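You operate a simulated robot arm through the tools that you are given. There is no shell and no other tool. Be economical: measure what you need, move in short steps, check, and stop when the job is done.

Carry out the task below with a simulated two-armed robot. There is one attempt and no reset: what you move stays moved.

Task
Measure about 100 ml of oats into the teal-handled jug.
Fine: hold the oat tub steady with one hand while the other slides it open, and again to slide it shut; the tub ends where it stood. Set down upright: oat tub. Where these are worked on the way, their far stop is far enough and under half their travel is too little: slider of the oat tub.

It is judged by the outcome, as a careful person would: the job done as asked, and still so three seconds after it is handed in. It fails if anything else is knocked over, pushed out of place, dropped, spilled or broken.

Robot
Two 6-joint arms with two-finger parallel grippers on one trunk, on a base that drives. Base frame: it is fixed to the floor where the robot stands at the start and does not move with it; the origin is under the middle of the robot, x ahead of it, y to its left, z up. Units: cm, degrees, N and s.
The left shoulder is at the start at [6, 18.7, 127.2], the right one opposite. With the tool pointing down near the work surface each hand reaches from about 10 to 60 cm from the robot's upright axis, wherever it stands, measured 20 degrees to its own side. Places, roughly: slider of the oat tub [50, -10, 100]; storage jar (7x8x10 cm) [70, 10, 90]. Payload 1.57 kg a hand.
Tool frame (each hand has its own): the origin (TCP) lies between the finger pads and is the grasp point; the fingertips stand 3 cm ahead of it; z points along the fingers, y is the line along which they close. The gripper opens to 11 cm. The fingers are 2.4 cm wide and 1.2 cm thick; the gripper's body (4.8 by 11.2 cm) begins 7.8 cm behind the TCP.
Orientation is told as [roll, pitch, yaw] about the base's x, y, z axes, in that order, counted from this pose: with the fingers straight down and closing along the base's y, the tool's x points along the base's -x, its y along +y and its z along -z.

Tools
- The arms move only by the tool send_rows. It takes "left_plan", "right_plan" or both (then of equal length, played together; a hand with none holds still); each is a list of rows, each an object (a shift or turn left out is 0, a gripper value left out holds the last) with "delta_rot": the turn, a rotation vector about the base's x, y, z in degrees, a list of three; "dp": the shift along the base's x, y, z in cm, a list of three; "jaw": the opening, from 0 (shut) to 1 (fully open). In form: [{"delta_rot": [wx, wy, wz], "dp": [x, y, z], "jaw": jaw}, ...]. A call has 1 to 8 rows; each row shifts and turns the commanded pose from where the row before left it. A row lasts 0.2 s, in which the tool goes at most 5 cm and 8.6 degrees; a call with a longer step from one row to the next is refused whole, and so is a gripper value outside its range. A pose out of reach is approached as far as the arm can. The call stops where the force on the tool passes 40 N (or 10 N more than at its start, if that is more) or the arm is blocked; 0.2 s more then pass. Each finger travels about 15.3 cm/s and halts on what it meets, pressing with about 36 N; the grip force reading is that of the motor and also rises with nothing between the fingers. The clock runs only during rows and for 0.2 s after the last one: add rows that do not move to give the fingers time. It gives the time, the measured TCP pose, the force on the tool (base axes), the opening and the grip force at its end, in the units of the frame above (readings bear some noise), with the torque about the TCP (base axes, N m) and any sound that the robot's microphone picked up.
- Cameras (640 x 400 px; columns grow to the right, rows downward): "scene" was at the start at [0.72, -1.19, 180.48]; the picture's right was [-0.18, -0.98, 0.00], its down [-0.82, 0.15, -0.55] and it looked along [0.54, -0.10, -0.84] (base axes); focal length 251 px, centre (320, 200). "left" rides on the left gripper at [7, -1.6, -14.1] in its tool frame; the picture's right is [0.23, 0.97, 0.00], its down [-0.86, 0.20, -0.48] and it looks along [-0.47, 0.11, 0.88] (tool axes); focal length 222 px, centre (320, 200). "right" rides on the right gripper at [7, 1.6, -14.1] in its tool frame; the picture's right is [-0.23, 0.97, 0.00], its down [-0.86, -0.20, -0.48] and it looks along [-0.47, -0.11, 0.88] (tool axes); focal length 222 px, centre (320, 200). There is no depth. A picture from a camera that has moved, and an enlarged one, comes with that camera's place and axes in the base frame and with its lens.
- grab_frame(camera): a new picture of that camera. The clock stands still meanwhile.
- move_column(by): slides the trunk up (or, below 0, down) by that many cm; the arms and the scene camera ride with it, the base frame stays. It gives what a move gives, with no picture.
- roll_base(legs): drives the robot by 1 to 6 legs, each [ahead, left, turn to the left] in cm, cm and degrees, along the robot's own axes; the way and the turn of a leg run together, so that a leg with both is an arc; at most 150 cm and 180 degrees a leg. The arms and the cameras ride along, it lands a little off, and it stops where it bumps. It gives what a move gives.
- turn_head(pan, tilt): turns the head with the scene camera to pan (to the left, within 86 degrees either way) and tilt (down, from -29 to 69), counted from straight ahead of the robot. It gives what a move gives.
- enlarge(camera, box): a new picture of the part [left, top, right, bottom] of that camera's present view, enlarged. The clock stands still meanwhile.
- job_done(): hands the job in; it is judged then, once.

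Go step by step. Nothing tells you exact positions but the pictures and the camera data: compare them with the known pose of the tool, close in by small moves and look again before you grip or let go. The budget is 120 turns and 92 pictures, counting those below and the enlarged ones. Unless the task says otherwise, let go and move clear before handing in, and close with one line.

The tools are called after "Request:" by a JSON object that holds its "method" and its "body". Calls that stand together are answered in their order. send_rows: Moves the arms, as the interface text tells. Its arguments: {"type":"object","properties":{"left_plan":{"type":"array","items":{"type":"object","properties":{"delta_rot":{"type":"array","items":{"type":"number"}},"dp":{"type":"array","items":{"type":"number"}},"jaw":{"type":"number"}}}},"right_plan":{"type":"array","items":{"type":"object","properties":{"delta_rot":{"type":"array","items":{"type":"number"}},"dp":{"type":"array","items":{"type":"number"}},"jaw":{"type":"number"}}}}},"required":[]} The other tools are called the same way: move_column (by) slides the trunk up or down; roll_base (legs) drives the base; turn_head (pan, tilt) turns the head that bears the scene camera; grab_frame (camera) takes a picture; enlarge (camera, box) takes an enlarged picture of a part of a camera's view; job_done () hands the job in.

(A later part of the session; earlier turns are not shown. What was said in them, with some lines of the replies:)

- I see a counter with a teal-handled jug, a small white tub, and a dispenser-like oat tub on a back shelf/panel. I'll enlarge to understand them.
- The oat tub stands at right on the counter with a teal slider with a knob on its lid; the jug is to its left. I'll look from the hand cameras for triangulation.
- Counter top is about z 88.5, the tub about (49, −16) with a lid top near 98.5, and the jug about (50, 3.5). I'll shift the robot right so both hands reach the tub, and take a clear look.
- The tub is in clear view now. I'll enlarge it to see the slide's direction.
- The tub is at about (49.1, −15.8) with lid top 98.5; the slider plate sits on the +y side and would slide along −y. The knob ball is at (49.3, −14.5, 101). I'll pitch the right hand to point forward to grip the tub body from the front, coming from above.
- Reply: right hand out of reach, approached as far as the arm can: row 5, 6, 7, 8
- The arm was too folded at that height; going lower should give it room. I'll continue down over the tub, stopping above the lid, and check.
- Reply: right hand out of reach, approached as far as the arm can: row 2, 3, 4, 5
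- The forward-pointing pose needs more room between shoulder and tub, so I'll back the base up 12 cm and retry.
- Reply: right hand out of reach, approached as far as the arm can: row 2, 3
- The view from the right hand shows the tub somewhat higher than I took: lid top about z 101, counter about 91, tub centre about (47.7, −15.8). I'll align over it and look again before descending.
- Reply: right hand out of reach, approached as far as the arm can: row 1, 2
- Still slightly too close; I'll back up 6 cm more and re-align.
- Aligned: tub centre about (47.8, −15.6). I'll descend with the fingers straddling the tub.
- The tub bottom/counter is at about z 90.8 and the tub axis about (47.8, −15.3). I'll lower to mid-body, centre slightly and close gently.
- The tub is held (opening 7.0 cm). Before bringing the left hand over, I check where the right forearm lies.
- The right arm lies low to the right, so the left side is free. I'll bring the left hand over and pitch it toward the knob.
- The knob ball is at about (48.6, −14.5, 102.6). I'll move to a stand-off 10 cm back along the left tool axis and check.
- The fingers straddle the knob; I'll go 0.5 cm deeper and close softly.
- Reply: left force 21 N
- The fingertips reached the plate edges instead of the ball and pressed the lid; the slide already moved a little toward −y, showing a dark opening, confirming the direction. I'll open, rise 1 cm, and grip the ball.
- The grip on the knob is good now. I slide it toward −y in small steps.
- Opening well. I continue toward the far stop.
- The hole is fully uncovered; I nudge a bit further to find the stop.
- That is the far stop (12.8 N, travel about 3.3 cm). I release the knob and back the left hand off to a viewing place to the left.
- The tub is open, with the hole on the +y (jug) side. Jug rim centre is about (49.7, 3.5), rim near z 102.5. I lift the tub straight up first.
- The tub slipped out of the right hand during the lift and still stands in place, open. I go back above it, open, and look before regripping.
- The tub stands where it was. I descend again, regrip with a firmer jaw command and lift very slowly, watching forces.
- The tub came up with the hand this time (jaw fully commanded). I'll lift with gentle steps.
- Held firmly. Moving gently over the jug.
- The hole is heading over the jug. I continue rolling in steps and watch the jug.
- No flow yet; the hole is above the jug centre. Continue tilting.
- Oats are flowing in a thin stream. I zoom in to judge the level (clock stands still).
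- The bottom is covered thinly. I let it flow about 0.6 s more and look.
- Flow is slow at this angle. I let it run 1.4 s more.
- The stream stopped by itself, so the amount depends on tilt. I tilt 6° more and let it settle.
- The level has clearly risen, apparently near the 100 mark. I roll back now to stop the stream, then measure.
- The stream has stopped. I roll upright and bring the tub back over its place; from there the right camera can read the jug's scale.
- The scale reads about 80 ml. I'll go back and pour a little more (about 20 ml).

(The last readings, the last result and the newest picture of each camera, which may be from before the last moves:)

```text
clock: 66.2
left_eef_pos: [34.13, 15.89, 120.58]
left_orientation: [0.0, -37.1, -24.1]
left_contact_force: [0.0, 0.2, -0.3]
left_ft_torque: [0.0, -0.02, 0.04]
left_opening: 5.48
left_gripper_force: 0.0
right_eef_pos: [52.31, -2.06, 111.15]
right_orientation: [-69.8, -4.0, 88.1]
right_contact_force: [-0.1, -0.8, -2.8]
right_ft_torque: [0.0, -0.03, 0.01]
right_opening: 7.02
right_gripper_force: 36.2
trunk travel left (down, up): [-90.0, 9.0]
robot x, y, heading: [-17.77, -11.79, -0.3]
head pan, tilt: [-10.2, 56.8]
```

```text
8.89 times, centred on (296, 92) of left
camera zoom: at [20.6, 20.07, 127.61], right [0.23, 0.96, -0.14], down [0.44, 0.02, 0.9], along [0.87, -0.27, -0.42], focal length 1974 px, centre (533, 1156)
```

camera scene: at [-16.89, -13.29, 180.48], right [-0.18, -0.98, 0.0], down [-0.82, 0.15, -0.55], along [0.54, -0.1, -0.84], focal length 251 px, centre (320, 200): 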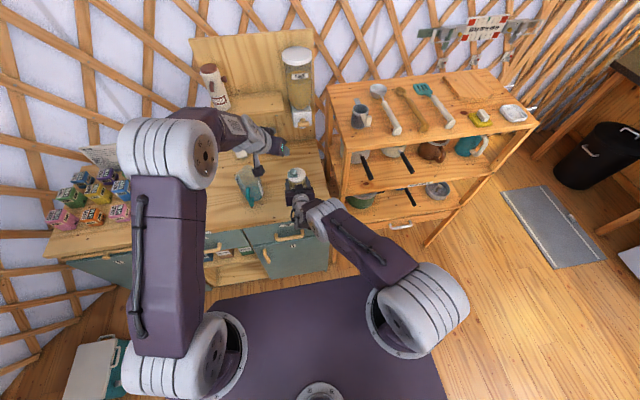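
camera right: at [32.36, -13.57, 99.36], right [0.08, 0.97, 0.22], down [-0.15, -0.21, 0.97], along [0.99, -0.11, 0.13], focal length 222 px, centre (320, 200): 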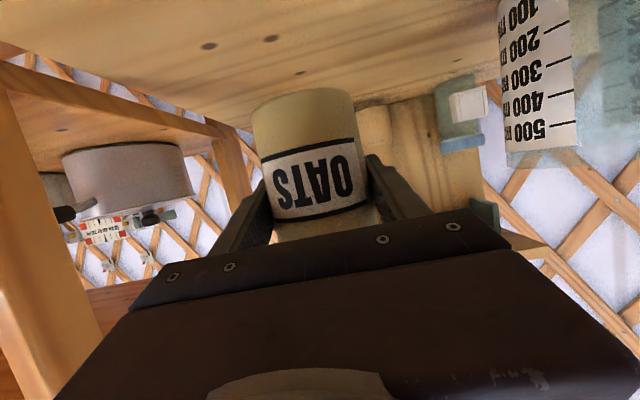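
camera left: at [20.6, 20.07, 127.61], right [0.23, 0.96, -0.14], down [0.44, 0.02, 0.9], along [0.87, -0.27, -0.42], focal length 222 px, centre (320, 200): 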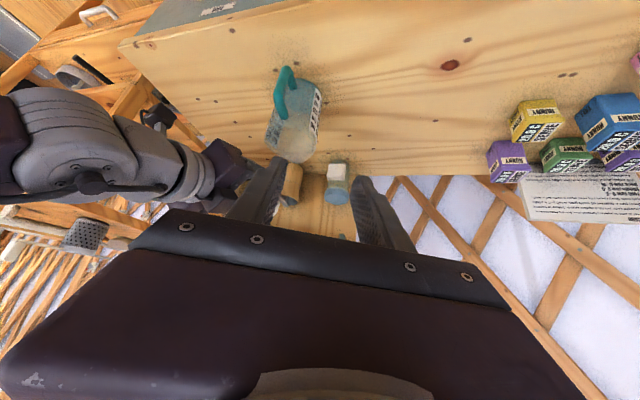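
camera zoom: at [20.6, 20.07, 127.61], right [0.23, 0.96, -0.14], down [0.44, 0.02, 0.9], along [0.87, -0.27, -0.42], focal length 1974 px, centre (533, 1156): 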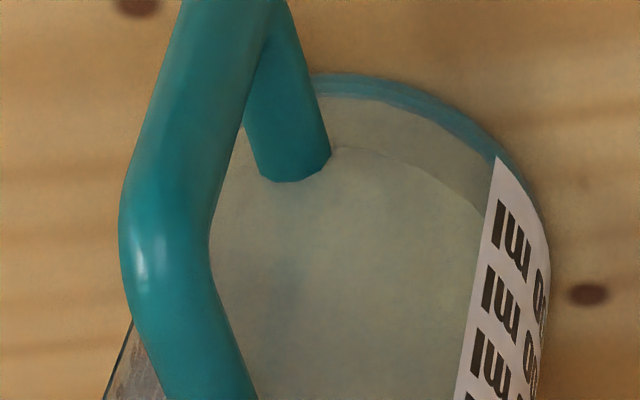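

Request:
{"method": "send_rows", "body": {"right_plan": [{"delta_rot": [-2.82, 0, 1.03]}, {"delta_rot": [-2.35, 0, 0.86]}, {}, {}, {}]}}

Request:
{"method": "enlarge", "body": {"camera": "left", "box": [260, 70, 332, 115]}}

```text
clock: 67.4
left_eef_pos: [34.03, 16.03, 120.55]
left_orientation: [0.0, -37.0, -24.1]
left_contact_force: [1.3, -0.2, -0.9]
left_ft_torque: [0.01, 0.01, 0.0]
left_opening: 5.5
left_gripper_force: 0.0
right_eef_pos: [52.32, -2.01, 111.24]
right_orientation: [-69.9, 1.0, 89.9]
right_contact_force: [-0.4, -0.3, -1.3]
right_ft_torque: [0.0, 0.01, -0.01]
right_opening: 7.01
right_gripper_force: 36.3
trunk travel left (down, up): [-90.0, 9.0]
robot x, y, heading: [-17.66, -11.99, -0.2]
head pan, tilt: [-10.2, 56.8]
```

```text
8.89 times, centred on (296, 92) of left
camera zoom: at [20.6, 20.07, 127.61], right [0.23, 0.96, -0.14], down [0.44, 0.02, 0.9], along [0.87, -0.27, -0.42], focal length 1974 px, centre (533, 1156)
```

zoom: 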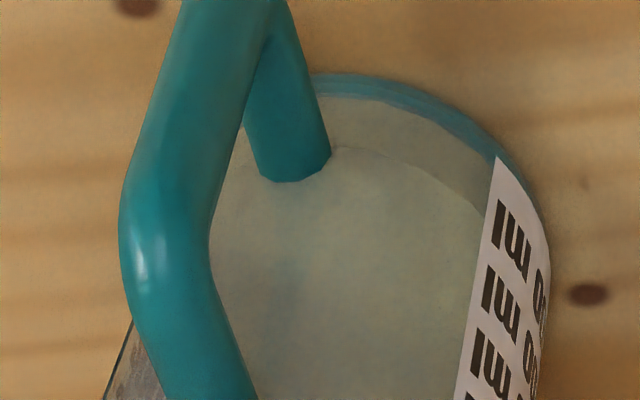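

Request:
{"method": "send_rows", "body": {"right_plan": [{"delta_rot": [-2.35, 0, 0.86]}, {}, {}, {}, {}]}}

Request:
{"method": "enlarge", "body": {"camera": "left", "box": [260, 70, 332, 115]}}

```text
clock: 68.6
left_eef_pos: [34.14, 15.97, 120.56]
left_orientation: [0.0, -37.0, -24.0]
left_contact_force: [-0.2, 0.1, 0.4]
left_ft_torque: [0.02, 0.04, 0.02]
left_opening: 5.49
left_gripper_force: 0.1
right_eef_pos: [52.35, -2.01, 111.15]
right_orientation: [-69.8, 3.4, 90.8]
right_contact_force: [0.3, -0.3, -2.4]
right_ft_torque: [-0.03, -0.04, 0.0]
right_opening: 7.01
right_gripper_force: 35.6
trunk travel left (down, up): [-90.0, 9.0]
robot x, y, heading: [-17.99, -12.05, 0.2]
head pan, tilt: [-10.2, 56.8]
```

```text
8.89 times, centred on (296, 92) of left
camera zoom: at [20.6, 20.07, 127.61], right [0.23, 0.96, -0.14], down [0.44, 0.02, 0.9], along [0.87, -0.27, -0.42], focal length 1974 px, centre (533, 1156)
```

zoom: 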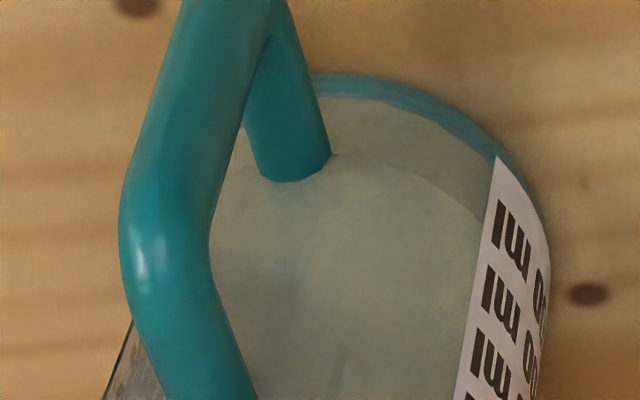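

Request:
{"method": "send_rows", "body": {"right_plan": [{}, {}]}}

Request:
{"method": "enlarge", "body": {"camera": "left", "box": [260, 70, 332, 115]}}

```text
clock: 69.2
left_eef_pos: [34.02, 15.93, 120.56]
left_orientation: [0.0, -37.0, -24.1]
left_contact_force: [0.6, 0.5, -0.1]
left_ft_torque: [0.04, 0.03, 0.01]
left_opening: 5.49
left_gripper_force: 0.1
right_eef_pos: [52.32, -2.08, 111.13]
right_orientation: [-69.9, 3.4, 90.8]
right_contact_force: [-0.2, -0.1, -2.5]
right_ft_torque: [-0.05, -0.01, 0.0]
right_opening: 7.02
right_gripper_force: 35.7
trunk travel left (down, up): [-90.0, 9.0]
robot x, y, heading: [-17.78, -12.05, -0.4]
head pan, tilt: [-10.2, 56.8]
```

```text
8.89 times, centred on (296, 92) of left
camera zoom: at [20.6, 20.07, 127.61], right [0.23, 0.96, -0.14], down [0.44, 0.02, 0.9], along [0.87, -0.27, -0.42], focal length 1974 px, centre (533, 1156)
```

zoom: 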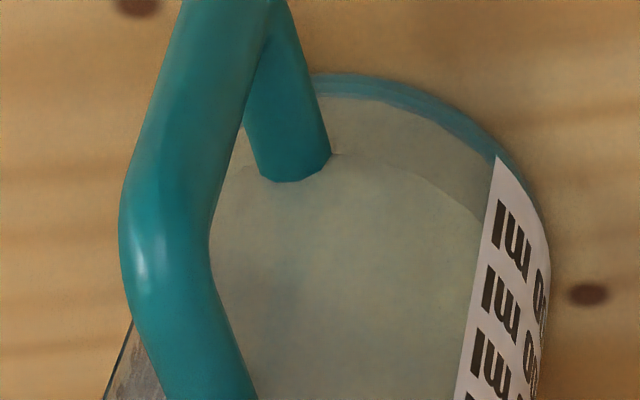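

About 90 ml now and settled; one more 2° nudge.

Request:
{"method": "send_rows", "body": {"right_plan": [{"delta_rot": [-1.7, 0, 0.62]}, {}, {}, {}, {}, {}, {}]}}

Request:
{"method": "enlarge", "body": {"camera": "left", "box": [260, 70, 332, 115]}}

```text
clock: 70.8
left_eef_pos: [34.11, 15.85, 120.47]
left_orientation: [-0.1, -37.0, -24.1]
left_contact_force: [0.7, -1.0, 0.0]
left_ft_torque: [0.01, -0.01, -0.01]
left_opening: 5.47
left_gripper_force: 0.0
right_eef_pos: [52.39, -2.1, 111.17]
right_orientation: [-69.9, 5.1, 91.5]
right_contact_force: [-0.2, 0.3, -2.8]
right_ft_torque: [-0.03, 0.03, -0.04]
right_opening: 7.03
right_gripper_force: 35.9
trunk travel left (down, up): [-90.0, 9.0]
robot x, y, heading: [-17.74, -12.16, -0.1]
head pan, tilt: [-10.2, 56.8]
```

```text
8.89 times, centred on (296, 92) of left
camera zoom: at [20.6, 20.07, 127.61], right [0.23, 0.96, -0.14], down [0.44, 0.02, 0.9], along [0.87, -0.27, -0.42], focal length 1974 px, centre (533, 1156)
```

zoom: 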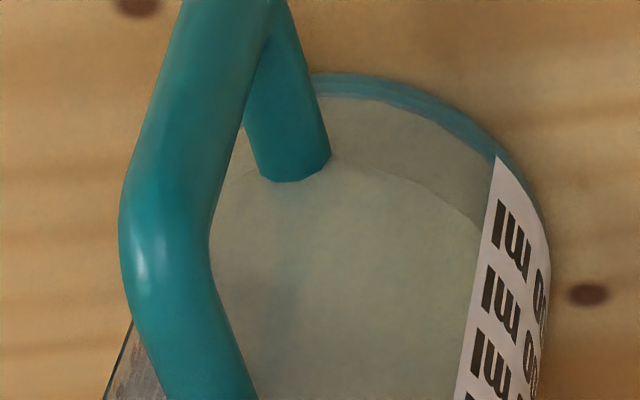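

The level now reads about 100 ml. I roll the tub upright and bring it back over its place.

Request:
{"method": "send_rows", "body": {"right_plan": [{"delta_rot": [7.52, 0, -2.74]}, {"delta_rot": [7.52, 0, -2.74]}, {"delta_rot": [7.52, 0, -2.74]}, {"delta_rot": [7.52, 0, -2.74]}, {"delta_rot": [7.52, 0, -2.74]}, {"delta_rot": [7.52, 0, -2.74]}, {"delta_rot": [7.52, 0, -2.74]}, {"delta_rot": [7.52, 0, -2.74]}]}}

Request:
{"method": "send_rows", "body": {"right_plan": [{"delta_rot": [7.52, 0, -2.74]}, {"delta_rot": [7.52, 0, -2.74]}, {"delta_rot": [7.52, 0, -2.74]}, {"delta_rot": [7.35, 0, -2.68]}, {}]}}

Request:
{"method": "send_rows", "body": {"right_plan": [{"dp": [-0.2, -0.8, 0]}, {"dp": [-0.5, -1.6, 0]}, {"dp": [-0.6, -2.1, 0]}, {"dp": [-0.7, -2.1, 0]}, {"dp": [-0.7, -2.1, 0]}, {"dp": [-0.7, -2.1, 0]}, {"dp": [-0.6, -1.6, 0]}, {"dp": [-0.4, -0.85, 0]}]}}

Request:
{"method": "send_rows", "body": {"right_plan": [{"dp": [0, 0, -0.8]}, {"dp": [0, 0, -1.8]}, {"dp": [0, 0, -2.2]}, {"dp": [0, 0, -2.2]}, {"dp": [0, 0, -2.2]}, {"dp": [0, 0, -2.2]}, {"dp": [0, 0, -1.7]}, {"dp": [0, 0, -0.8]}]}}

Request:
{"method": "enlarge", "body": {"camera": "right", "box": [480, 0, 640, 100]}}

Request:
{"method": "grab_frame", "body": {"camera": "right"}}

```text
clock: 72.6
left_eef_pos: [34.13, 15.97, 120.63]
left_orientation: [-0.1, -36.9, -24.1]
left_contact_force: [0.2, -0.4, -0.5]
left_ft_torque: [-0.02, 0.02, -0.03]
left_opening: 5.49
left_gripper_force: 0.0
right_eef_pos: [52.31, -2.03, 111.13]
right_orientation: [-54.2, -53.4, 59.9]
right_contact_force: [0.3, 0.0, -2.3]
right_ft_torque: [-0.03, 0.01, 0.02]
right_opening: 7.0
right_gripper_force: 36.3
trunk travel left (down, up): [-90.0, 9.0]
robot x, y, heading: [-17.77, -11.8, -0.1]
head pan, tilt: [-10.2, 56.8]
```

```text
clock: 73.8
left_eef_pos: [34.15, 15.98, 120.58]
left_orientation: [-0.1, -37.0, -24.1]
left_contact_force: [-0.2, -0.1, 0.2]
left_ft_torque: [0.0, 0.03, -0.01]
left_opening: 5.51
left_gripper_force: 0.0
right_eef_pos: [52.48, -2.04, 111.16]
right_orientation: [1.9, -69.6, -2.1]
right_contact_force: [-0.4, -0.7, -1.4]
right_ft_torque: [0.01, -0.01, -0.01]
right_opening: 7.0
right_gripper_force: 35.4
trunk travel left (down, up): [-90.0, 9.0]
robot x, y, heading: [-17.74, -11.82, -0.2]
head pan, tilt: [-10.2, 56.8]
```

```text
clock: 75.6
left_eef_pos: [34.13, 15.88, 120.62]
left_orientation: [0.0, -37.0, -24.1]
left_contact_force: [0.9, -0.3, 0.0]
left_ft_torque: [-0.03, -0.01, -0.02]
left_opening: 5.5
left_gripper_force: 0.0
right_eef_pos: [47.93, -15.47, 111.18]
right_orientation: [1.8, -69.6, -1.7]
right_contact_force: [0.0, -0.3, -2.5]
right_ft_torque: [-0.01, 0.01, -0.02]
right_opening: 7.02
right_gripper_force: 36.1
trunk travel left (down, up): [-90.0, 9.0]
robot x, y, heading: [-17.85, -11.99, -0.2]
head pan, tilt: [-10.2, 56.8]
```

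```text
clock: 77.4
left_eef_pos: [34.13, 15.9, 120.57]
left_orientation: [0.0, -37.0, -24.0]
left_contact_force: [0.2, 0.9, 0.3]
left_ft_torque: [0.03, -0.01, 0.02]
left_opening: 5.5
left_gripper_force: 0.0
right_eef_pos: [47.97, -15.34, 97.32]
right_orientation: [1.5, -69.5, -1.6]
right_contact_force: [-0.2, -0.5, -2.5]
right_ft_torque: [0.01, -0.01, -0.02]
right_opening: 7.03
right_gripper_force: 35.8
trunk travel left (down, up): [-90.0, 9.0]
robot x, y, heading: [-17.96, -12.36, -0.1]
head pan, tilt: [-10.2, 56.8]
```

```text
4.00 times, centred on (560, 50) of right
camera zoom: at [32.34, -13.65, 95.71], right [0.08, 0.97, 0.22], down [-0.15, -0.21, 0.97], along [0.99, -0.11, 0.13], focal length 888 px, centre (-640, 800)
```

zoom: 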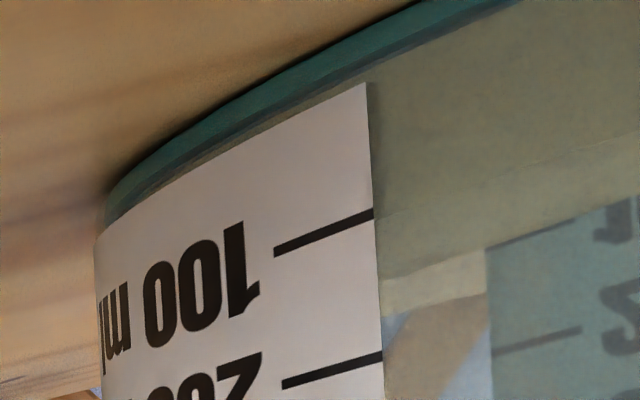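

```text
25 pictures are left
camera right: at [32.34, -13.65, 95.71], right [0.08, 0.97, 0.22], down [-0.15, -0.21, 0.97], along [0.99, -0.11, 0.13], focal length 222 px, centre (320, 200)
```

right: 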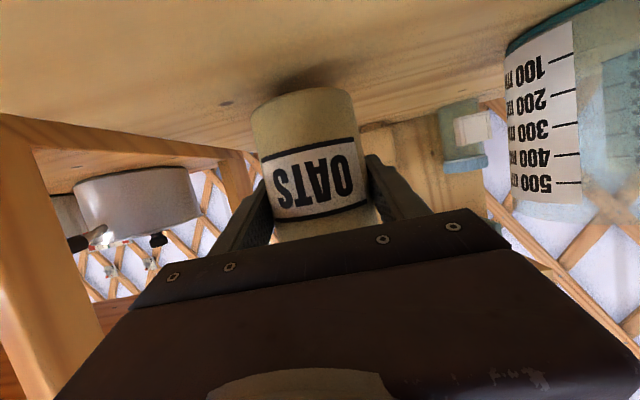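

The level is exactly at the 100 mark. I set the tub down gently where it stood.

Request:
{"method": "send_rows", "body": {"right_plan": [{"dp": [0, 0, -0.5]}, {"dp": [0, 0, -0.4]}, {"dp": [0, 0, -0.25]}, {"dp": [0, 0, -0.15]}, {}]}}

```text
clock: 78.6
left_eef_pos: [34.03, 15.89, 120.58]
left_orientation: [-0.1, -37.0, -24.1]
left_contact_force: [0.2, -1.0, 0.1]
left_ft_torque: [-0.02, -0.01, -0.01]
left_opening: 5.53
left_gripper_force: 0.1
right_eef_pos: [47.96, -15.28, 96.07]
right_orientation: [1.8, -69.6, -1.8]
right_contact_force: [-0.1, -0.8, 3.6]
right_ft_torque: [-0.21, -0.06, 0.03]
right_opening: 7.0
right_gripper_force: 35.7
trunk travel left (down, up): [-90.0, 9.0]
robot x, y, heading: [-17.73, -12.4, -0.1]
head pan, tilt: [-10.2, 56.8]
```

Contact made. I settle it fully and bring the left hand back toward the knob along the reverse path.

Request:
{"method": "send_rows", "body": {"left_plan": [{"dp": [0, -4.5, 0]}, {"dp": [1, -4.5, 0]}, {"dp": [1, -4.5, 0]}, {"dp": [1, -4.5, -0.5]}, {"dp": [1, -4.2, -0.5]}, {"dp": [1.2, -4, -1]}, {"dp": [1.2, -3.5, -2]}, {}], "right_plan": [{"dp": [0, 0, -0.15]}, {}, {}, {}, {}, {}, {}, {}]}}

Request:
{"method": "send_rows", "body": {"left_plan": [{"dp": [2.2, -1, -3.2]}, {"dp": [2.2, -1, -3.2]}, {}]}}

Request:
{"method": "grab_frame", "body": {"camera": "left"}}

```text
clock: 80.4
left_eef_pos: [40.07, -13.62, 116.51]
left_orientation: [0.1, -37.1, -24.1]
left_contact_force: [0.5, 0.6, 0.8]
left_ft_torque: [-0.05, -0.02, 0.02]
left_opening: 5.48
left_gripper_force: 0.1
right_eef_pos: [47.92, -15.35, 96.15]
right_orientation: [1.6, -70.0, -1.7]
right_contact_force: [6.5, 1.5, 18.2]
right_ft_torque: [-0.19, 0.03, 0.07]
right_opening: 7.0
right_gripper_force: 36.3
trunk travel left (down, up): [-90.0, 9.0]
robot x, y, heading: [-18.22, -12.06, -0.2]
head pan, tilt: [-10.2, 56.8]
```

```text
clock: 81.2
left_eef_pos: [44.44, -15.41, 110.26]
left_orientation: [0.1, -37.1, -24.0]
left_contact_force: [0.3, -0.9, -0.4]
left_ft_torque: [-0.01, 0.01, 0.03]
left_opening: 5.49
left_gripper_force: 0.0
right_eef_pos: [47.76, -15.29, 96.07]
right_orientation: [1.6, -69.7, -1.7]
right_contact_force: [2.1, 2.5, 18.9]
right_ft_torque: [-0.12, -0.01, -0.01]
right_opening: 7.03
right_gripper_force: 35.8
trunk travel left (down, up): [-90.0, 9.0]
robot x, y, heading: [-17.41, -11.93, -0.3]
head pan, tilt: [-10.2, 56.8]
```

```text
24 pictures are left
camera left: at [30.89, -11.29, 117.23], right [0.23, 0.96, -0.14], down [0.44, 0.02, 0.9], along [0.87, -0.27, -0.42], focal length 222 px, centre (320, 200)
```

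left: 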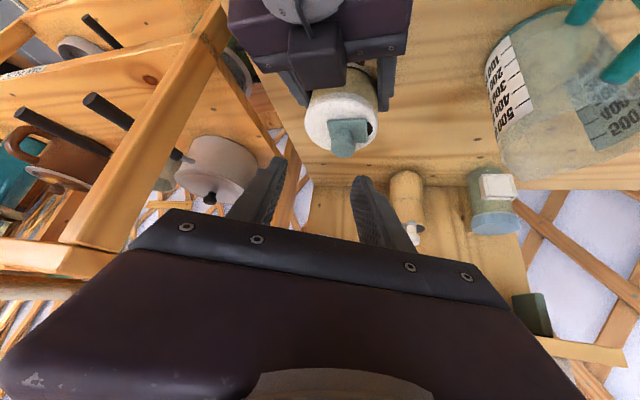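

Request:
{"method": "enlarge", "body": {"camera": "left", "box": [280, 80, 408, 160]}}

```text
5.00 times, centred on (344, 120) of left
camera zoom: at [30.89, -11.29, 117.23], right [0.23, 0.96, -0.14], down [0.44, 0.02, 0.9], along [0.87, -0.27, -0.42], focal length 1111 px, centre (200, 600)
```

zoom: 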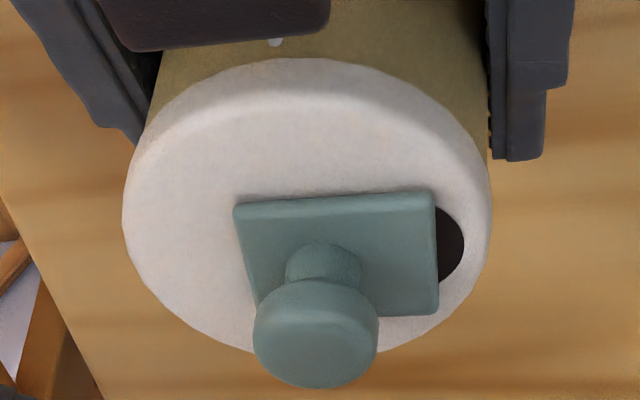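

The slider drifted partly shut during the tilt; the knob is now at y≈−15.2. I approach it, relieve the downward press of the right hand, and grip.

Request:
{"method": "send_rows", "body": {"left_plan": [{"dp": [1.0, 0.45, -1.5]}, {"dp": [1.2, 0, -1.7]}, {"dp": [1.35, 0, -1.7]}, {}], "right_plan": [{"dp": [0, 0, 0.1]}, {}, {}, {}]}}

Request:
{"method": "enlarge", "body": {"camera": "left", "box": [220, 100, 420, 225]}}

```text
clock: 82.2
left_eef_pos: [48.11, -15.18, 105.38]
left_orientation: [0.1, -37.1, -24.0]
left_contact_force: [-0.1, -0.4, 0.1]
left_ft_torque: [-0.03, -0.01, -0.01]
left_opening: 5.48
left_gripper_force: 0.0
right_eef_pos: [47.82, -15.41, 96.04]
right_orientation: [1.6, -69.7, -1.7]
right_contact_force: [0.3, 1.0, 13.6]
right_ft_torque: [-0.16, -0.29, 0.01]
right_opening: 7.0
right_gripper_force: 36.2
trunk travel left (down, up): [-90.0, 9.0]
robot x, y, heading: [-17.67, -12.05, 0.2]
head pan, tilt: [-10.2, 56.8]
```

```text
3.20 times, centred on (320, 162) of left
camera zoom: at [34.6, -11.07, 112.42], right [0.23, 0.96, -0.14], down [0.44, 0.02, 0.9], along [0.87, -0.27, -0.42], focal length 711 px, centre (320, 320)
```

zoom: 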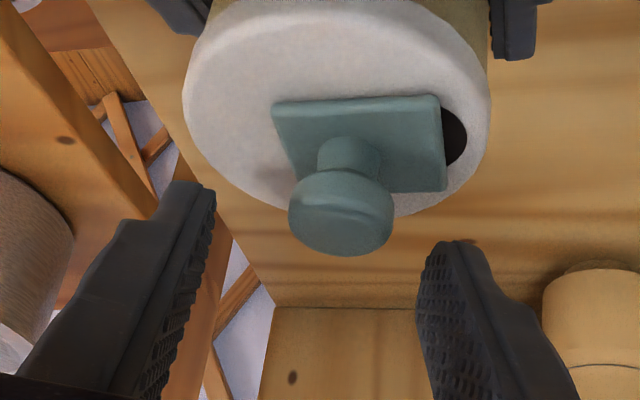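

Lined up much as before. I grip the ball and check.

Request:
{"method": "send_rows", "body": {"left_plan": [{"dp": [0.1, 0.25, -0.1]}, {"jaw": 0.3}, {"jaw": 0.2}, {"jaw": 0.1}, {}]}}

Request:
{"method": "send_rows", "body": {"left_plan": [{"dp": [0, 0.3, 0]}, {"dp": [0, 0.3, 0]}, {"dp": [0, 0.2, 0]}, {}]}}

Request:
{"method": "enlarge", "body": {"camera": "left", "box": [220, 100, 420, 225]}}

```text
clock: 83.4
left_eef_pos: [48.17, -14.95, 105.25]
left_orientation: [0.0, -37.0, -24.1]
left_contact_force: [-1.5, 0.3, -0.2]
left_ft_torque: [0.01, 0.06, 0.04]
left_opening: 2.09
left_gripper_force: 34.0
right_eef_pos: [47.75, -15.34, 96.02]
right_orientation: [1.7, -69.7, -1.7]
right_contact_force: [-0.6, 1.0, 11.2]
right_ft_torque: [-0.13, -0.07, -0.06]
right_opening: 6.98
right_gripper_force: 36.3
trunk travel left (down, up): [-90.0, 9.0]
robot x, y, heading: [-17.83, -12.14, -0.1]
head pan, tilt: [-10.2, 56.8]
```

```text
clock: 84.4
left_eef_pos: [48.28, -14.2, 105.27]
left_orientation: [0.1, -37.1, -24.2]
left_contact_force: [-19.2, -6.1, 17.8]
left_ft_torque: [-0.03, 0.57, 0.13]
left_opening: 2.06
left_gripper_force: 34.1
right_eef_pos: [47.81, -15.32, 95.98]
right_orientation: [1.6, -69.7, -1.6]
right_contact_force: [21.4, 7.1, -3.6]
right_ft_torque: [-0.65, 0.83, -0.27]
right_opening: 7.03
right_gripper_force: 36.1
trunk travel left (down, up): [-90.0, 9.0]
robot x, y, heading: [-17.84, -12.36, -0.3]
head pan, tilt: [-10.2, 56.8]
```

```text
3.20 times, centred on (320, 162) of left
camera zoom: at [34.75, -10.11, 112.28], right [0.23, 0.96, -0.14], down [0.44, 0.02, 0.9], along [0.87, -0.27, -0.42], focal length 711 px, centre (320, 320)
```

zoom: 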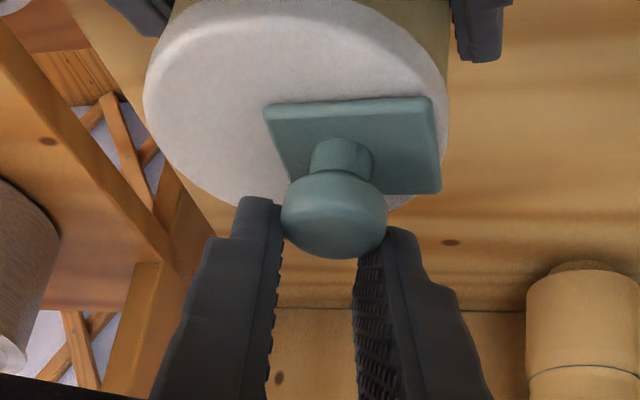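

The hole is covered. I nudge to be sure of the closed stop while relieving the side force.

Request:
{"method": "send_rows", "body": {"left_plan": [{"dp": [-0.25, 0.1, 0.1]}, {"dp": [0, 0.15, 0]}, {}]}}

```text
clock: 85.2
left_eef_pos: [48.17, -13.93, 105.38]
left_orientation: [0.1, -37.3, -24.1]
left_contact_force: [18.9, -12.5, -3.4]
left_ft_torque: [-0.41, -0.92, 0.13]
left_opening: 2.08
left_gripper_force: 34.2
right_eef_pos: [47.79, -15.1, 96.03]
right_orientation: [1.6, -69.7, -1.5]
right_contact_force: [-19.6, 14.7, 15.0]
right_ft_torque: [-0.26, -0.63, 0.2]
right_opening: 7.0
right_gripper_force: 35.7
trunk travel left (down, up): [-90.0, 9.0]
robot x, y, heading: [-17.86, -11.81, -0.1]
head pan, tilt: [-10.2, 56.8]
```

Closed stop reached. I relax, release the knob and back the left hand off.

Request:
{"method": "send_rows", "body": {"left_plan": [{"dp": [0.12, -0.15, 0]}, {"jaw": 0.3}, {"jaw": 0.5}, {"dp": [-1.1, 0.5, 1.6]}, {"dp": [-2.2, 1, 3.2]}, {"dp": [-2.2, 1, 3.2]}, {"dp": [-2.2, 1, 3.2]}, {"dp": [-1.2, 3.5, 2]}]}}

Request:
{"method": "enlarge", "body": {"camera": "left", "box": [240, 0, 400, 100]}}

Request:
{"method": "enlarge", "body": {"camera": "right", "box": [160, 30, 480, 230]}}

```text
clock: 87.0
left_eef_pos: [39.34, -7.04, 118.23]
left_orientation: [0.0, -37.0, -24.2]
left_contact_force: [0.7, -0.1, 0.2]
left_ft_torque: [-0.01, 0.02, 0.0]
left_opening: 5.52
left_gripper_force: 0.0
right_eef_pos: [47.85, -15.32, 96.01]
right_orientation: [1.6, -69.7, -1.6]
right_contact_force: [-1.7, -1.5, 4.9]
right_ft_torque: [0.08, 0.15, 0.06]
right_opening: 7.02
right_gripper_force: 36.3
trunk travel left (down, up): [-90.0, 9.0]
robot x, y, heading: [-17.76, -12.14, -0.2]
head pan, tilt: [-10.2, 56.8]
```

```text
4.00 times, centred on (320, 50) of left
camera zoom: at [25.79, -2.83, 125.22], right [0.23, 0.96, -0.14], down [0.44, 0.02, 0.9], along [0.87, -0.27, -0.42], focal length 888 px, centre (320, 800)
```

zoom: 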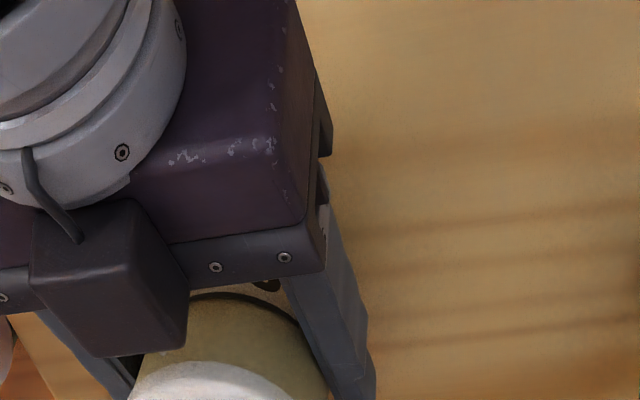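

```text
2.00 times, centred on (320, 130) of right
camera zoom: at [32.2, -13.55, 94.33], right [0.08, 0.97, 0.22], down [-0.15, -0.21, 0.97], along [0.98, -0.11, 0.13], focal length 444 px, centre (320, 340)
```

zoom: 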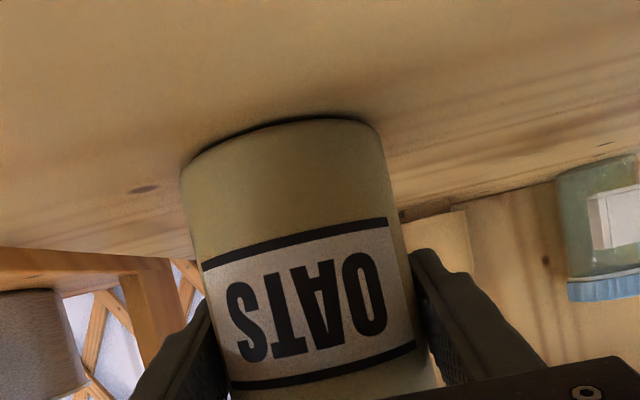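

The tub sits where it was, closed. I release it slowly, then lift the right hand straight up.

Request:
{"method": "send_rows", "body": {"right_plan": [{"jaw": 0.66}, {"jaw": 0.75}, {"jaw": 1.0}, {}, {"dp": [0, 0, 1]}, {"dp": [0, 0, 2]}, {"dp": [0, 0, 3]}, {"dp": [0, 0, 3]}]}}

Request:
{"method": "send_rows", "body": {"left_plan": [{"dp": [-1, 3.5, 0.5]}, {"dp": [-1, 3.5, 0.5]}, {"dp": [-1, 3.5, 0.5]}, {"dp": [-1, 3.5, 0]}, {}], "right_plan": [{"dp": [0, 0, 3]}, {"dp": [0, 0, 3]}, {"dp": [0, -3, 1]}, {"dp": [0, -4, 0]}, {"dp": [0, -4, 0]}]}}

Request:
{"method": "grab_frame", "body": {"camera": "scene"}}

Request:
{"method": "enlarge", "body": {"camera": "scene", "box": [216, 150, 336, 225]}}

```text
clock: 88.8
left_eef_pos: [39.38, -7.12, 118.11]
left_orientation: [0.0, -36.9, -24.2]
left_contact_force: [0.4, -0.7, 0.1]
left_ft_torque: [0.03, 0.0, -0.06]
left_opening: 5.5
left_gripper_force: 0.1
right_eef_pos: [48.0, -15.3, 104.87]
right_orientation: [1.7, -69.6, -1.7]
right_contact_force: [-0.6, 0.2, -0.4]
right_ft_torque: [0.01, 0.01, 0.01]
right_opening: 11.03
right_gripper_force: 0.1
trunk travel left (down, up): [-90.0, 9.0]
robot x, y, heading: [-17.67, -12.22, -0.1]
head pan, tilt: [-10.2, 56.8]
```

```text
clock: 90.0
left_eef_pos: [35.37, 6.9, 119.87]
left_orientation: [0.1, -36.9, -24.1]
left_contact_force: [-0.4, -0.2, 0.4]
left_ft_torque: [0.0, 0.01, 0.02]
left_opening: 5.51
left_gripper_force: 0.0
right_eef_pos: [50.57, -23.04, 112.52]
right_orientation: [-3.3, -69.1, 2.4]
right_contact_force: [-0.3, -1.2, 1.0]
right_ft_torque: [0.02, 0.0, -0.01]
right_opening: 11.0
right_gripper_force: 0.0
right hand out of reach, approached as far as the arm can: row 4, 5
trunk travel left (down, up): [-90.0, 9.0]
robot x, y, heading: [-17.55, -12.09, -0.3]
head pan, tilt: [-10.2, 56.8]
```

```text
18 pictures are left
camera scene: at [-17.02, -13.33, 180.48], right [-0.18, -0.98, 0.0], down [-0.82, 0.15, -0.55], along [0.54, -0.1, -0.84], focal length 251 px, centre (320, 200)
```

scene: 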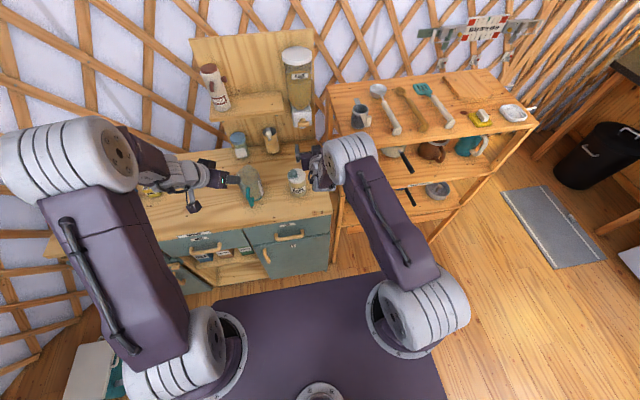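

```text
5.33 times, centred on (276, 188) of scene
camera zoom: at [-17.02, -13.33, 180.48], right [-0.18, -0.98, 0.0], down [-0.82, 0.15, -0.55], along [0.54, -0.1, -0.84], focal length 1338 px, centre (555, 267)
```

zoom: 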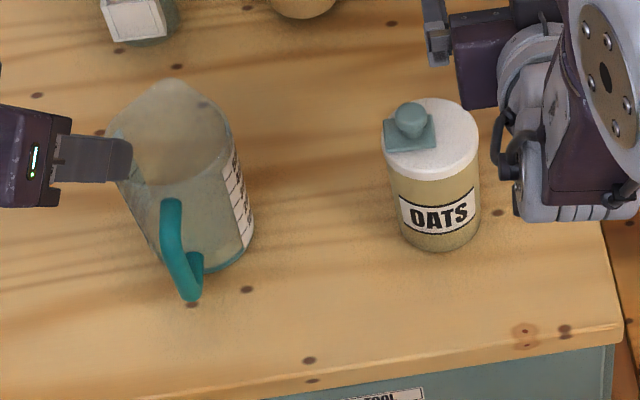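

The tub stands shut in its place and the jug is unmoved with its oats. I move the left hand clear and take a last look.

Request:
{"method": "send_rows", "body": {"left_plan": [{"dp": [-1.5, 3, 1]}, {"dp": [-1.5, 3, 1]}, {"dp": [-1.5, 3, 1]}, {"dp": [-1.5, 3, 1]}, {}]}}

Request:
{"method": "roll_base", "body": {"legs": [[-10, 0, 0]]}}

Request:
{"method": "grab_frame", "body": {"camera": "scene"}}

```text
clock: 91.2
left_eef_pos: [29.36, 19.07, 123.89]
left_orientation: [0.1, -37.1, -24.1]
left_contact_force: [-0.1, -0.3, 0.2]
left_ft_torque: [-0.03, 0.02, 0.0]
left_opening: 5.52
left_gripper_force: 0.1
right_eef_pos: [50.66, -22.98, 112.57]
right_orientation: [-3.3, -69.2, 2.4]
right_contact_force: [-0.7, -0.4, 0.0]
right_ft_torque: [0.01, 0.01, 0.0]
right_opening: 10.98
right_gripper_force: 0.0
trunk travel left (down, up): [-90.0, 9.0]
robot x, y, heading: [-17.74, -12.07, 0.0]
head pan, tilt: [-10.2, 56.8]
```

```text
clock: 92.4
left_eef_pos: [19.9, 19.12, 123.54]
left_orientation: [-0.1, -36.8, -24.0]
left_contact_force: [0.8, 0.3, -0.4]
left_ft_torque: [0.01, 0.03, -0.04]
left_opening: 5.48
left_gripper_force: 0.1
right_eef_pos: [41.06, -22.96, 112.32]
right_orientation: [-3.3, -69.1, 2.3]
right_contact_force: [-0.9, 0.8, 0.9]
right_ft_torque: [-0.01, -0.04, 0.0]
right_opening: 10.97
right_gripper_force: 0.0
trunk travel left (down, up): [-90.0, 9.0]
robot x, y, heading: [-27.61, -12.41, 0.2]
head pan, tilt: [-10.2, 56.8]
```

```text
16 pictures are left
camera scene: at [-26.32, -13.19, 180.47], right [-0.18, -0.98, 0.0], down [-0.83, 0.15, -0.55], along [0.54, -0.1, -0.84], focal length 251 px, centre (320, 200)
```

scene: 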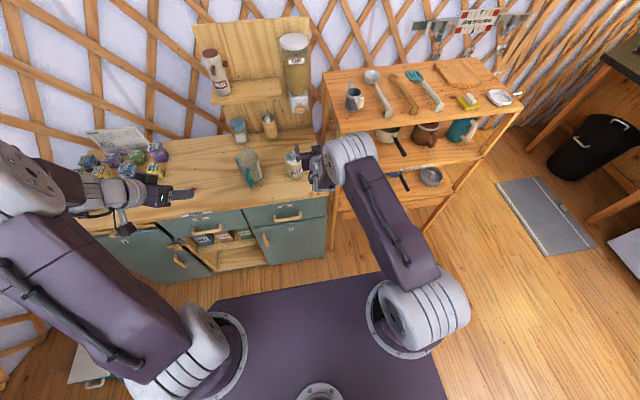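

Both hands are clear, the tub is shut and upright in its place, and the jug stands with oats at the 100 ml mark. I hand the job in.

Request:
{"method": "job_done", "body": {}}

```text
The job is handed in.
```

The teal-handled jug holds about 100 ml of oats, read at its 100 ml mark, and the tub is shut and upright where it stood.
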